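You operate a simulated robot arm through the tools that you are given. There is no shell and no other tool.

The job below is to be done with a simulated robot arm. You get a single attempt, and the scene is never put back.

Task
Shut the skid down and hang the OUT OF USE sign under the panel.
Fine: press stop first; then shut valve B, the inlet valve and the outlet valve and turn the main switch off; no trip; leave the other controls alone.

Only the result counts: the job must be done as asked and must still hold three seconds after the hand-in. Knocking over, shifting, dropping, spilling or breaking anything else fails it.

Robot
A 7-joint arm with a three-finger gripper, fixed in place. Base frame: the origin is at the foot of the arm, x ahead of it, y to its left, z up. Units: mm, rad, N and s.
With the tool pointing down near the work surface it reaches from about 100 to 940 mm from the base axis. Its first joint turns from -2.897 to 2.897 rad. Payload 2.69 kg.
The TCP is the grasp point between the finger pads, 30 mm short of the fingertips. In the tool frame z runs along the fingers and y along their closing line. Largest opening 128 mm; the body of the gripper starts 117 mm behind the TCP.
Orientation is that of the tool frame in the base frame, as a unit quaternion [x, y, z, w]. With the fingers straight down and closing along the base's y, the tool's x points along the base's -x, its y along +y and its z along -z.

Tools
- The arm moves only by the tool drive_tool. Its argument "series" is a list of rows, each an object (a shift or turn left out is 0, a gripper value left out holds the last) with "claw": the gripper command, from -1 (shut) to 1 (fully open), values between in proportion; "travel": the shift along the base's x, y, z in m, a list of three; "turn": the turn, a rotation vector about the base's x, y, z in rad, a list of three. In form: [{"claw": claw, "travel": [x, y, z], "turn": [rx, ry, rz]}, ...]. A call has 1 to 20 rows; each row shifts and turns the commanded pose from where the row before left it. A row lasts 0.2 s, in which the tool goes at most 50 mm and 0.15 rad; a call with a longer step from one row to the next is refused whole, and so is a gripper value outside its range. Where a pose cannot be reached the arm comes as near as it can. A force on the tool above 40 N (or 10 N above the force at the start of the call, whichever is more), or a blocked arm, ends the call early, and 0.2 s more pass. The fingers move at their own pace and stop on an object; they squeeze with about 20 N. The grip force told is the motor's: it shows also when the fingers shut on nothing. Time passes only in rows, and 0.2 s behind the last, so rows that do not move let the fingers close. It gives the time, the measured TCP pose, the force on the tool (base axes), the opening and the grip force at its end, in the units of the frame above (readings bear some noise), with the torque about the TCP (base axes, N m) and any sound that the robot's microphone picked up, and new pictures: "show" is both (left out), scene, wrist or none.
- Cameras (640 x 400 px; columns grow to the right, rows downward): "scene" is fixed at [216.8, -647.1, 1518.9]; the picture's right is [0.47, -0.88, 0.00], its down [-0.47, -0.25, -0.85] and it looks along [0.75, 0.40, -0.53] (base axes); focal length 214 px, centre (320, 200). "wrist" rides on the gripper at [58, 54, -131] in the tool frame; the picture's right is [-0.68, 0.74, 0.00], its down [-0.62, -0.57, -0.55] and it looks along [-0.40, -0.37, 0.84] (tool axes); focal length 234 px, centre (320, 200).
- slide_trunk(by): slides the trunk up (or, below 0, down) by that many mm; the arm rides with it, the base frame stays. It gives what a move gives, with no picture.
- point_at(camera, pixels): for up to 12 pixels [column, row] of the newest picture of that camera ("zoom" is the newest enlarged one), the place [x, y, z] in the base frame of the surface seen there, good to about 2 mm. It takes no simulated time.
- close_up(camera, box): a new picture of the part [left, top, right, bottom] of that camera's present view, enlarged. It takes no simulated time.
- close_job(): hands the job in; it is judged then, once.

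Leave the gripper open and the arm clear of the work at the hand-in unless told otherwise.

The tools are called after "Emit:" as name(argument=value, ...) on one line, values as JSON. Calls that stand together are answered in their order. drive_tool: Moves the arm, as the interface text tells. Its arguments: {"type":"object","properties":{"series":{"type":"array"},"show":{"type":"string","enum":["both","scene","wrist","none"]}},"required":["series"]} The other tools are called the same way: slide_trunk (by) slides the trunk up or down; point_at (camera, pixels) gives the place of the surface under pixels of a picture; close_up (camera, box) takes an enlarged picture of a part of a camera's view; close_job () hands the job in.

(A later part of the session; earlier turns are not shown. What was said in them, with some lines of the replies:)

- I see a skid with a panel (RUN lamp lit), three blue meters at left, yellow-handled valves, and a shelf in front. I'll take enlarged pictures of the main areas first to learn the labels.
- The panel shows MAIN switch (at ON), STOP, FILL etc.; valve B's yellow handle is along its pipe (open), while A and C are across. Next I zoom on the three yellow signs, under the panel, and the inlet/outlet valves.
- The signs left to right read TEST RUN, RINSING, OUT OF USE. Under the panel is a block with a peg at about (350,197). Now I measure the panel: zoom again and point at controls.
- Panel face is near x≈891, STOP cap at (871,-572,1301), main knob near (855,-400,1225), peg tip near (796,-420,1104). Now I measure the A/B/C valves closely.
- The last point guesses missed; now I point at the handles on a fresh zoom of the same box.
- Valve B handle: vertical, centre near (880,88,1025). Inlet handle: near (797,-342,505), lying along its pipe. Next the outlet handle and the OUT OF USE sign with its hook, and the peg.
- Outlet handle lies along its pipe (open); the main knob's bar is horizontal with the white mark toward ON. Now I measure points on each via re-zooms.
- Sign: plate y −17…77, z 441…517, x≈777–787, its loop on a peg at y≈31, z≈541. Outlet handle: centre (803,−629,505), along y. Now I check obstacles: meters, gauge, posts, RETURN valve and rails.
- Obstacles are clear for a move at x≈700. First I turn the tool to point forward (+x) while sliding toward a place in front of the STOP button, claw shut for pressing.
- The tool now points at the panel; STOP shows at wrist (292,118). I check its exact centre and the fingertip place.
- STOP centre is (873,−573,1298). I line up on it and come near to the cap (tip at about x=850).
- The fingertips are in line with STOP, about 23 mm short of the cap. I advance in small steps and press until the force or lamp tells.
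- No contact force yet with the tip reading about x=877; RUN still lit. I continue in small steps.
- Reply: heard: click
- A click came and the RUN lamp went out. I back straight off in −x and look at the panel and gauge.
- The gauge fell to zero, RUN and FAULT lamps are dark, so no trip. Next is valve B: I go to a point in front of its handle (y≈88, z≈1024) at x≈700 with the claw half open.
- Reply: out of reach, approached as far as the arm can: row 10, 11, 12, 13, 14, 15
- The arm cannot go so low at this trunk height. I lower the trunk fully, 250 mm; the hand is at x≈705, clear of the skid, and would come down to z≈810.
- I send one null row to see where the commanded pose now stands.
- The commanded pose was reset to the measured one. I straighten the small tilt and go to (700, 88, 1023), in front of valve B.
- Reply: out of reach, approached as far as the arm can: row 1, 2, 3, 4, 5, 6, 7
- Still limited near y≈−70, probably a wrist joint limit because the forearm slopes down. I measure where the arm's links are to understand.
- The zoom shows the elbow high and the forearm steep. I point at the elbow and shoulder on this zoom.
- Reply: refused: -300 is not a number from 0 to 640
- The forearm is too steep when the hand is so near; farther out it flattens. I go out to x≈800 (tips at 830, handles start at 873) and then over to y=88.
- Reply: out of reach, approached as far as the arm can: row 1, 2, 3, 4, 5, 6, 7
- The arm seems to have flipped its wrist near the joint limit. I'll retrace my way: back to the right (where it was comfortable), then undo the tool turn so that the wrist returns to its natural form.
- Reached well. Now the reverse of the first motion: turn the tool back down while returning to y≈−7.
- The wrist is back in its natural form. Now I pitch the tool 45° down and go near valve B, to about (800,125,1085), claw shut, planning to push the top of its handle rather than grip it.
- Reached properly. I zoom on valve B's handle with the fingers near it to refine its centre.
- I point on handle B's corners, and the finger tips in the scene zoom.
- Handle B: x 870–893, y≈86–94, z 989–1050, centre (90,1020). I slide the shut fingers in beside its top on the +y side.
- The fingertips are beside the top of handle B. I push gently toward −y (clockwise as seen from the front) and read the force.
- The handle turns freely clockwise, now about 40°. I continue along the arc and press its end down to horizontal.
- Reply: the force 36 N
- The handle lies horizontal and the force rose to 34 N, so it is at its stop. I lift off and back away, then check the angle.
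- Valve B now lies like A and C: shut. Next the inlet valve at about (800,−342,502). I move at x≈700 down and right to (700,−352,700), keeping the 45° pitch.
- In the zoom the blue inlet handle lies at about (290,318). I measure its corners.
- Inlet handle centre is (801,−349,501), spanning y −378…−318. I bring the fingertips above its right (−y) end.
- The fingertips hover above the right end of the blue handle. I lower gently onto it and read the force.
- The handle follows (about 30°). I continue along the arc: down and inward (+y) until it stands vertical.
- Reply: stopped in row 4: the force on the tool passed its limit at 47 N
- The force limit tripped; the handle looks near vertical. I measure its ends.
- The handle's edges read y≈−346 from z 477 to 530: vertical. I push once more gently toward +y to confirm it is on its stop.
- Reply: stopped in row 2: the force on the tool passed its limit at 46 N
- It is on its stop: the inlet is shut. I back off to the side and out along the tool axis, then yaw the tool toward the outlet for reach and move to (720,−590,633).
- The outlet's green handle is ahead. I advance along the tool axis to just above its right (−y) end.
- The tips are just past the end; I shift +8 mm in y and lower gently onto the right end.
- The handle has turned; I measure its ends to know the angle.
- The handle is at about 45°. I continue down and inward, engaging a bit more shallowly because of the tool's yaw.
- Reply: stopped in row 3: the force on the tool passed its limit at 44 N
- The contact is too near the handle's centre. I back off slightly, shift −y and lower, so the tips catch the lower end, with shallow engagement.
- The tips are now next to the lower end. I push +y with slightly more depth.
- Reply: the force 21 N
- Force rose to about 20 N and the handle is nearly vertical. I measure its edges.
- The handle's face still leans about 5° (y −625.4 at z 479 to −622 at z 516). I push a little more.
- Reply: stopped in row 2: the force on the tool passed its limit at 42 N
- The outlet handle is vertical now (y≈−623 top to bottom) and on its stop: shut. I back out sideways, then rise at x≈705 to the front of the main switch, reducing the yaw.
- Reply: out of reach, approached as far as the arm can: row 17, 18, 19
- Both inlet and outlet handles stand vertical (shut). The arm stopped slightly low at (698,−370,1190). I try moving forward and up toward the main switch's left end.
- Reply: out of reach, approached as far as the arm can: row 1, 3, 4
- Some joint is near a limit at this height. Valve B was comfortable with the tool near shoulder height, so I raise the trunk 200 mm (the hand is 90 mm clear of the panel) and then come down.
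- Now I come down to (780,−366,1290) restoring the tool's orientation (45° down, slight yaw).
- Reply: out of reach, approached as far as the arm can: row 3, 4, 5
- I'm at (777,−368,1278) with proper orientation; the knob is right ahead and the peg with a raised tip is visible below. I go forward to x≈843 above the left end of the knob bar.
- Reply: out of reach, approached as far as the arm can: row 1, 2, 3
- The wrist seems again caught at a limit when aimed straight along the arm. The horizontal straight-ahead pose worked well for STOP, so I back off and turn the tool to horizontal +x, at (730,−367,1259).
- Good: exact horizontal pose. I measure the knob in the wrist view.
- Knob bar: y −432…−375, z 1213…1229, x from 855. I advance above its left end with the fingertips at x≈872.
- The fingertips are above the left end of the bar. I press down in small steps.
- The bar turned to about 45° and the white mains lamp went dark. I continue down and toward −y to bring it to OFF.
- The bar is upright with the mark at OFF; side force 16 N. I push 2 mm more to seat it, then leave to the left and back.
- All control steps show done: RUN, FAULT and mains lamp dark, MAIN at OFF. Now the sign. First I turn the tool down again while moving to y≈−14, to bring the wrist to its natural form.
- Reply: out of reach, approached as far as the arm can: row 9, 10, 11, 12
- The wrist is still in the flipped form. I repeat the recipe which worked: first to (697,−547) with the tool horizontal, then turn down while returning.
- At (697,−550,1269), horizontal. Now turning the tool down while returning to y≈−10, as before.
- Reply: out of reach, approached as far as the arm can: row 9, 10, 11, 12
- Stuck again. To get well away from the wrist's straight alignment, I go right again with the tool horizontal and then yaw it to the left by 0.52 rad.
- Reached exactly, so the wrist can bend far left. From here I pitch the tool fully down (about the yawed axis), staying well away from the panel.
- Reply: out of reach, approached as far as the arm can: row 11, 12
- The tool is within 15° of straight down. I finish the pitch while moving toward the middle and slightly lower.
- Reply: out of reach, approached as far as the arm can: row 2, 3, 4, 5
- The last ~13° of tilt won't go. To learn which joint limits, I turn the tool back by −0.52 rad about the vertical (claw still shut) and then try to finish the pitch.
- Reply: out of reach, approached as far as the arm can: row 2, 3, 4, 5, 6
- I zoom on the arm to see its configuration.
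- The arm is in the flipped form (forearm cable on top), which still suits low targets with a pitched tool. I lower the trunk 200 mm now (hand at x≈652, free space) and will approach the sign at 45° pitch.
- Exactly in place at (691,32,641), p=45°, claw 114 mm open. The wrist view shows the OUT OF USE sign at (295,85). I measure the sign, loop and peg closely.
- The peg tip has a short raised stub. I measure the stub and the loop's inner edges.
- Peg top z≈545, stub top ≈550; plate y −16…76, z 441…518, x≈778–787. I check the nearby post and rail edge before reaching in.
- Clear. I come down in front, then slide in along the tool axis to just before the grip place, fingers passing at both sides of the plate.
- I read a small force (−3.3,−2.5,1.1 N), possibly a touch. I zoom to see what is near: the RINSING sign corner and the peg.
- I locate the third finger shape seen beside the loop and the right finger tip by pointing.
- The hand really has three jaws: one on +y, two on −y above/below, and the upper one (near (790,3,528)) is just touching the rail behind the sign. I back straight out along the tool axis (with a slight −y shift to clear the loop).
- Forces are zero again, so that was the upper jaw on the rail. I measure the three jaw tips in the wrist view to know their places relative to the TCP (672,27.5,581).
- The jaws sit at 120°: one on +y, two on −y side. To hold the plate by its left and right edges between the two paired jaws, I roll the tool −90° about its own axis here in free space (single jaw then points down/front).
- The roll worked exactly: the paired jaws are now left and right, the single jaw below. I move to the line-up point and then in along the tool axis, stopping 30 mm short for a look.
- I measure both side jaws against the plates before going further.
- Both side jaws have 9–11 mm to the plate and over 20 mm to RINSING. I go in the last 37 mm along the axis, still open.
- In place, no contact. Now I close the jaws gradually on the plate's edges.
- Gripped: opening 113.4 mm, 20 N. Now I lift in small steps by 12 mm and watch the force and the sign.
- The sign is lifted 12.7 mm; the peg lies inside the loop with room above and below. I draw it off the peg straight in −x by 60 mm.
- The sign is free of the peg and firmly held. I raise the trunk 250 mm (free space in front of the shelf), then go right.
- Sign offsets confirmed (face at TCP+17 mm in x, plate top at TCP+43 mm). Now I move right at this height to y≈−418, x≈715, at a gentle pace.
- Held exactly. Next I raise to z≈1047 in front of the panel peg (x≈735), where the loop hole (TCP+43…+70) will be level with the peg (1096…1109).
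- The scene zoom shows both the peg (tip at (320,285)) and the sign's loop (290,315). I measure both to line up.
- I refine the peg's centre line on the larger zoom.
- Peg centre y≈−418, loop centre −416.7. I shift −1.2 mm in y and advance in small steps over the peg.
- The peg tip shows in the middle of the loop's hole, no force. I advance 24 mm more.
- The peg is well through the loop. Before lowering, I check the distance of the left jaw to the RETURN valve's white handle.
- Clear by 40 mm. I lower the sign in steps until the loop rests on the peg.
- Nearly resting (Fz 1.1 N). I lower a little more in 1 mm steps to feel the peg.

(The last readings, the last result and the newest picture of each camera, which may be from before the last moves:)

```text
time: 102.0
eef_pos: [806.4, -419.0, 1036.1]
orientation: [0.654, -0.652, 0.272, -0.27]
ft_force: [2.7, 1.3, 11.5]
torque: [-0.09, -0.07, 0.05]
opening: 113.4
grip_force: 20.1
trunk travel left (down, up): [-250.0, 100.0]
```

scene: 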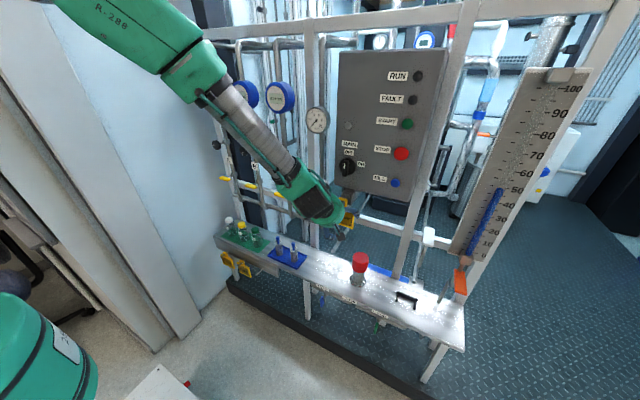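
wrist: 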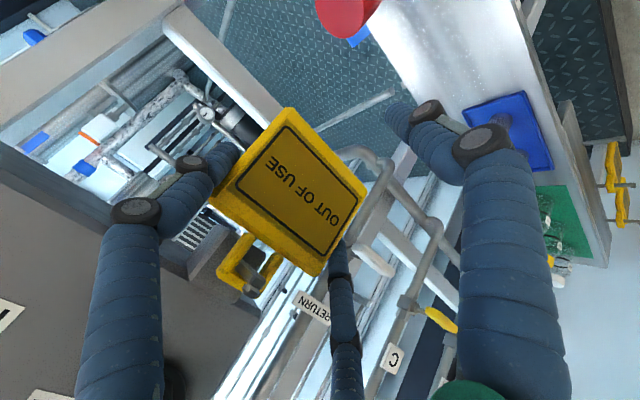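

The loop rests on the peg (Fz 11.5 N). I relieve by 1.5 mm and open the jaws gradually.

Emit:
drive_tool(series=[{"claw": 0.3, "travel": [0, 0, 0.0015]}, {"claw": 0.74, "travel": [0, 0, 0]}, {"claw": 0.8, "travel": [0, 0, 0]}, {"claw": 0.86, "travel": [0, 0, 0]}, {"claw": 0.93, "travel": [0, 0, 0]}, {"claw": 1.0, "travel": [0, 0, 0]}, {"travel": [0, 0, 0]}])

Emit:
close_up(camera="wrist", box=[160, 80, 400, 310])

Emit:
close_up(camera="scene", box=[325, 180, 375, 230])

```text
time: 103.6
eef_pos: [805.0, -417.4, 1034.3]
orientation: [0.654, -0.653, 0.27, -0.271]
ft_force: [0.3, -0.5, 1.5]
torque: [0.0, -0.01, 0.01]
opening: 127.9
grip_force: 0.0
trunk travel left (down, up): [-250.0, 100.0]
```

scene: 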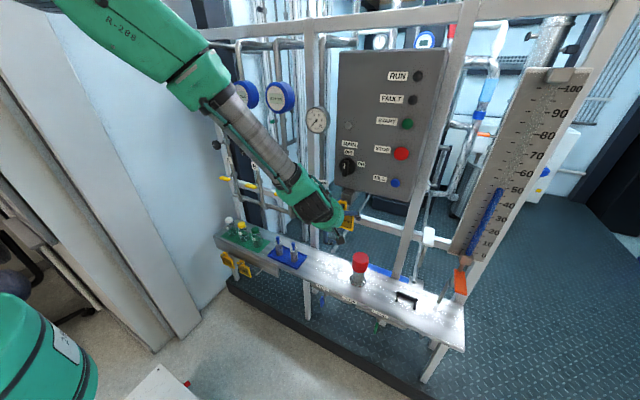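
wrist: 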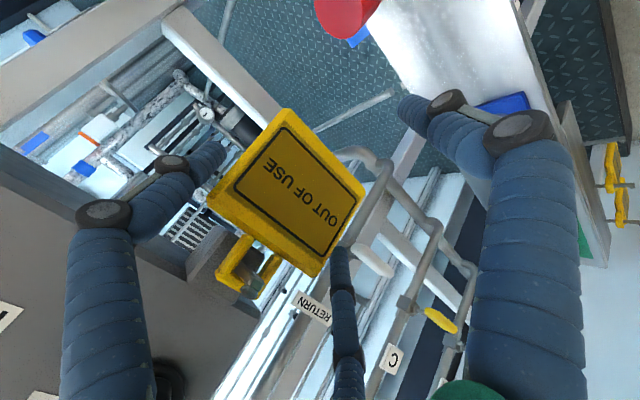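

```text
1.74 times, centred on (280, 195) of wrist
```

zoom: 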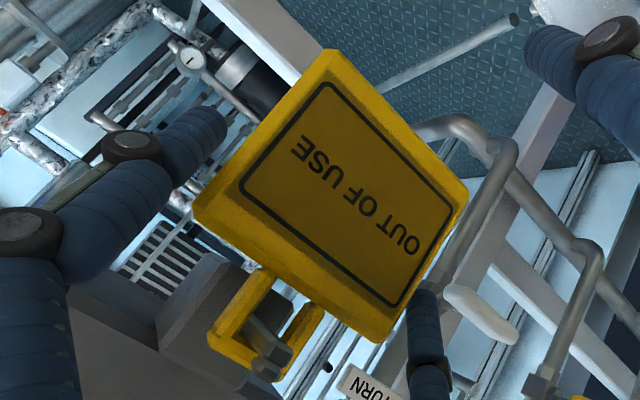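

```text
8.00 times, centred on (350, 205) of scene
```

zoom: 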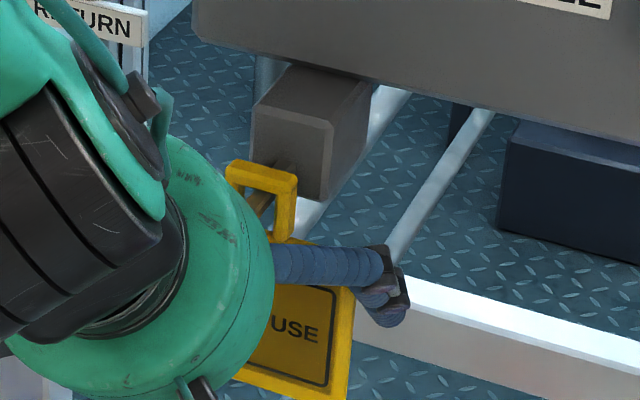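

Released; the sign hangs. I retreat straight along the tool axis in small steps, so the jaws slide off both sides.

Emit:
drive_tool(series=[{"claw": 1, "travel": [-0.008, 0, 0.008]}, {"travel": [-0.012, 0, 0.012]}, {"travel": [-0.02, 0, 0.02]}, {"travel": [-0.03, 0, 0.025]}, {"travel": [-0.035, 0, 0.02]}, {"travel": [0, 0, 0]}])

Emit:
close_up(camera="scene", box=[320, 170, 380, 230])

Emit:
close_up(camera="wrist", box=[200, 60, 400, 260])

```text
time: 105.0
eef_pos: [699.3, -418.4, 1119.3]
orientation: [0.653, -0.653, 0.271, -0.271]
ft_force: [-0.4, -0.5, 1.0]
torque: [-0.03, -0.01, -0.02]
opening: 127.5
grip_force: 0.1
trunk travel left (down, up): [-250.0, 100.0]
```

scene: 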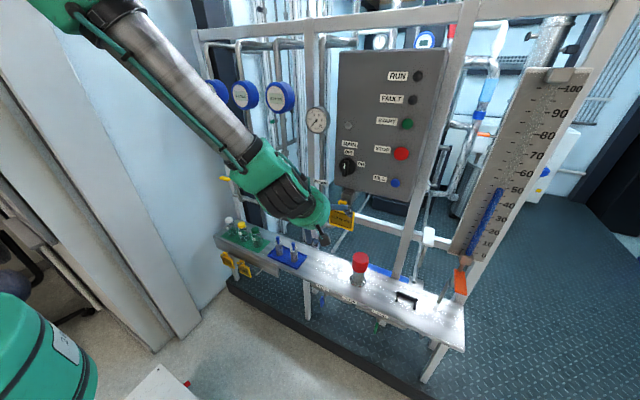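
wrist: 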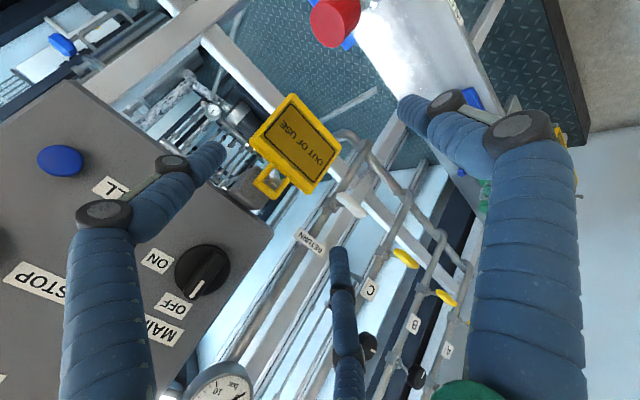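

```text
6.67 times, centred on (350, 200) of scene
```

zoom: 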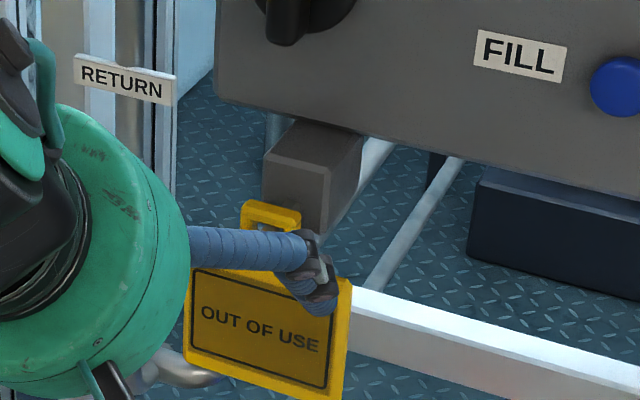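

```text
2.00 times, centred on (300, 160) of wrist
```

zoom: 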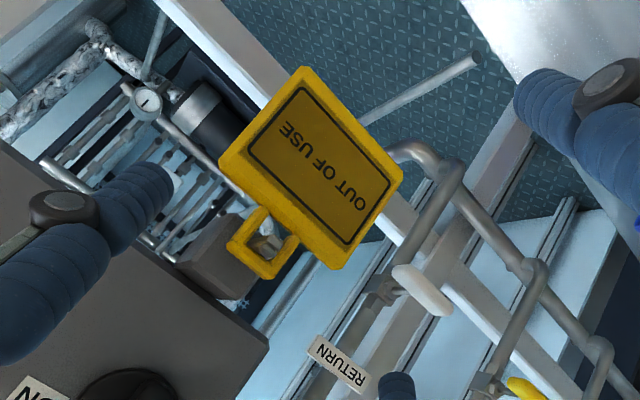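

The sign hangs on the peg and the hand is clear. I back off more to the left and rearward for an unobstructed look.

Emit:
drive_tool(series=[{"claw": 1, "travel": [-0.03, 0.02, 0]}, {"travel": [-0.03, 0.03, -0.01]}, {"travel": [-0.02, 0.035, -0.02]}, {"travel": [-0.01, 0.04, -0.02]}, {"travel": [0, 0.04, -0.02]}, {"travel": [0, 0.04, -0.02]}, {"travel": [0, 0, 0]}])

Emit:
close_up(camera="scene", box=[310, 60, 440, 240])

Emit:
close_up(camera="scene", box=[325, 180, 375, 235])

Emit:
close_up(camera="scene", box=[200, 160, 320, 290])

Emit:
close_up(camera="scene", box=[300, 240, 480, 350])

```text
time: 106.6
eef_pos: [610.0, -212.9, 1029.1]
orientation: [0.654, -0.653, 0.27, -0.271]
ft_force: [-0.1, -0.1, 0.3]
torque: [-0.04, 0.0, -0.03]
opening: 128.3
grip_force: 0.1
trunk travel left (down, up): [-250.0, 100.0]
```

scene: 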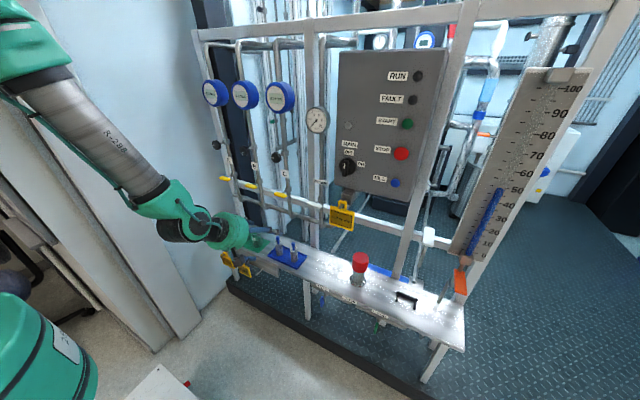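
wrist: 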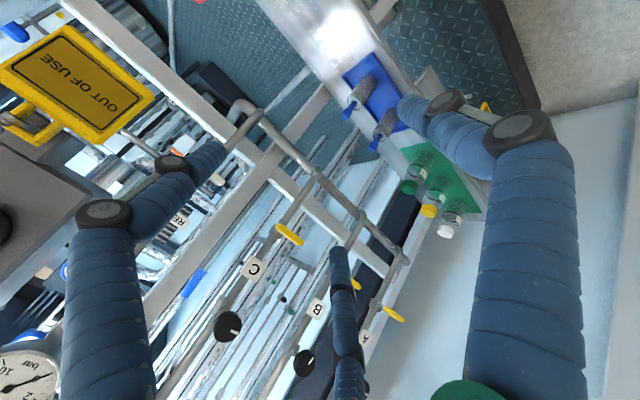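

```text
2.22 times, centred on (375, 150) of scene
```

zoom: 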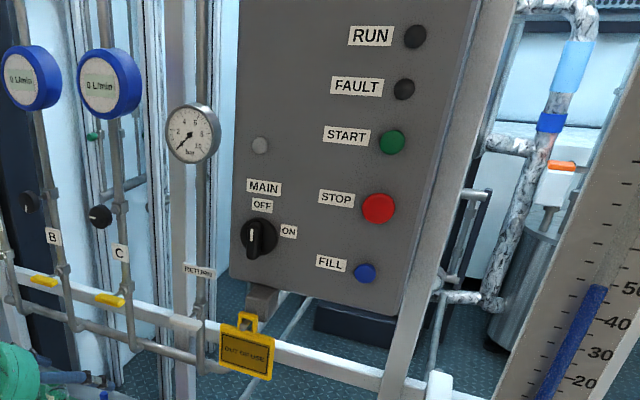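

```text
7.27 times, centred on (350, 208) of scene
```

zoom: 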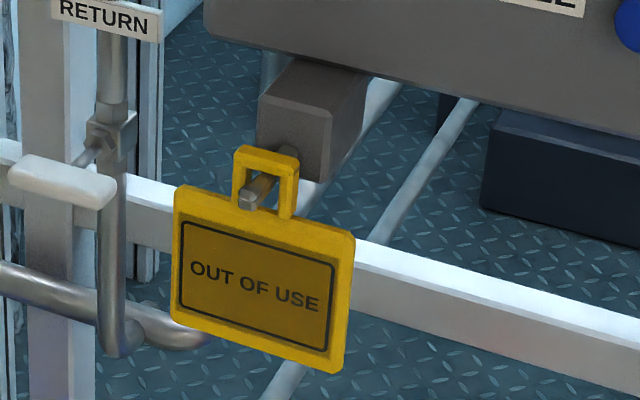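

```text
3.08 times, centred on (260, 225) of scene
```

zoom: 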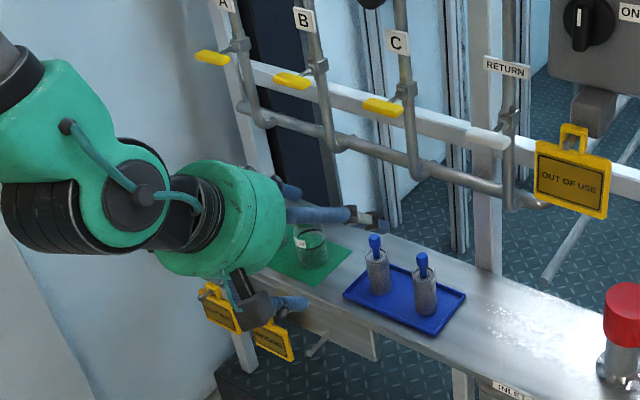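

```text
3.56 times, centred on (390, 295) of scene
```

zoom: 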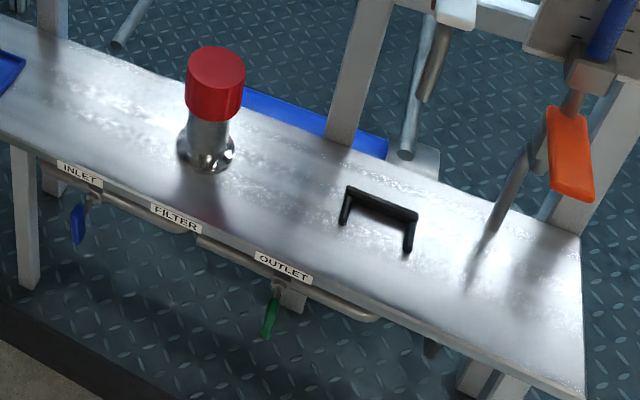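

All looks right: B shut, inlet/outlet handles vertical, MAIN at OFF, FAULT dark, sign on the peg. I check the knob's exact angle and the sign's rest once more after a second.

Emit:
drive_tool(series=[{"claw": 1, "travel": [0, 0, 0]}, {"travel": [0, 0, 0]}, {"travel": [0, 0, 0]}, {"travel": [0, 0, 0]}, {"travel": [0, 0, 0]}], show="scene")

Emit:
close_up(camera="scene", box=[330, 150, 365, 180])

Emit:
point_at(camera="zoom", pixels=[[290, 130], [285, 160], [280, 200], [275, 240], [310, 130], [305, 180], [300, 230], [320, 150], [315, 200]])

Emit:
close_up(camera="scene", box=[325, 180, 375, 235])

Emit:
point_at(camera="zoom", pixels=[[178, 190], [345, 245], [175, 310], [335, 365], [265, 155], [245, 200], [270, 185], [262, 275]])

```text
time: 107.8
eef_pos: [609.5, -213.3, 1030.4]
orientation: [-0.653, 0.654, -0.27, 0.27]
ft_force: [-0.1, -0.5, 0.0]
torque: [-0.03, 0.01, 0.0]
opening: 128.0
grip_force: 0.0
trunk travel left (down, up): [-250.0, 100.0]
```

scene: 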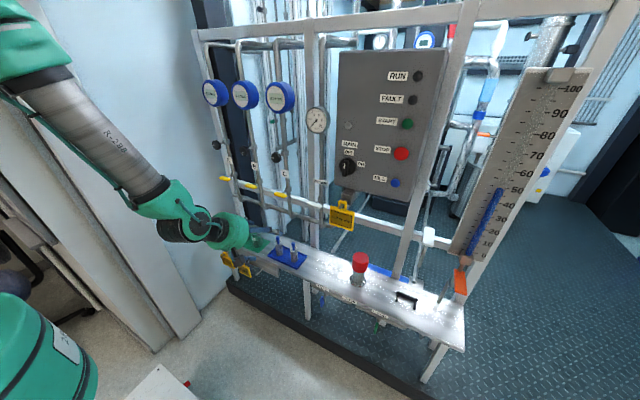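

```text
13.33 times, centred on (348, 165) of scene
```

zoom: 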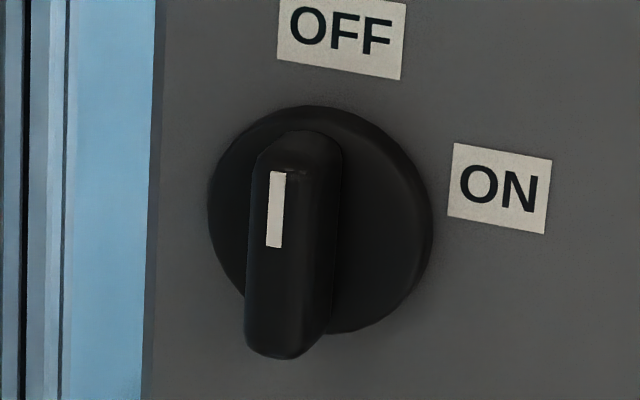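

```text
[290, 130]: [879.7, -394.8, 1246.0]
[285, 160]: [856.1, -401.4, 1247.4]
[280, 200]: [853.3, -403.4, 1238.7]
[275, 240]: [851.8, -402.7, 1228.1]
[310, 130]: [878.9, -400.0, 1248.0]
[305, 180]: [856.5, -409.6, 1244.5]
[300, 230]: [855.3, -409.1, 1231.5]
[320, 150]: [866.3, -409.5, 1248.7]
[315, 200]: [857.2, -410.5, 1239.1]
```

```text
7.27 times, centred on (350, 208) of scene
```

zoom: 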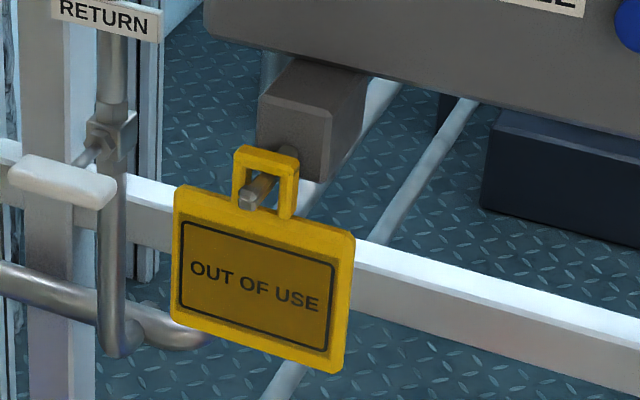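

```text
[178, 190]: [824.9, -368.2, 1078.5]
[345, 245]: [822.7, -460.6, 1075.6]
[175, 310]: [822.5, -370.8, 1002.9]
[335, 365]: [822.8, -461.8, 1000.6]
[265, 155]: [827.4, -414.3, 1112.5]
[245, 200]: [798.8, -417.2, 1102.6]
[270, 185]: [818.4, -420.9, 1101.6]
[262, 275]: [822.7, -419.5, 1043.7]
```

The knob's mark stands straight at OFF, and the sign hangs plumb (x≈823 at all corners) on the peg. The gripper is open and the arm is well clear at (610,−213,1030). Handing in the job.

Emit:
close_job()

```text
The job is handed in.
```

The skid is shut down and the OUT OF USE sign is hanging on the peg under the panel. The job is handed in, but I haven't seen the verdict.

- **Stop:** I pressed STOP first. It clicked, the RUN lamp went out and the pressure gauge fell to zero.
- **Valves:** Valve B, the inlet valve and the outlet valve are each turned 90° and sit against their end stops.
- **Main switch:** The mark points straight at OFF and the mains lamp is dark.
- **No trip:** The FAULT lamp was dark every time I checked, through to the end.
- **Sign:** It hung straight and was still resting on the peg about a second after my last move.
- **Other controls:** I worked none of them, and the other valves, signs and shelf items looked unmoved in the final pictures.

While I was reaching for the sign, one finger lightly touched the rail behind it (about 3 N). The hand has three jaws, not the two described, so I backed off and gripped the sign by its side edges instead. Nothing moved.

The gripper is open and the arm is clear of the skid.
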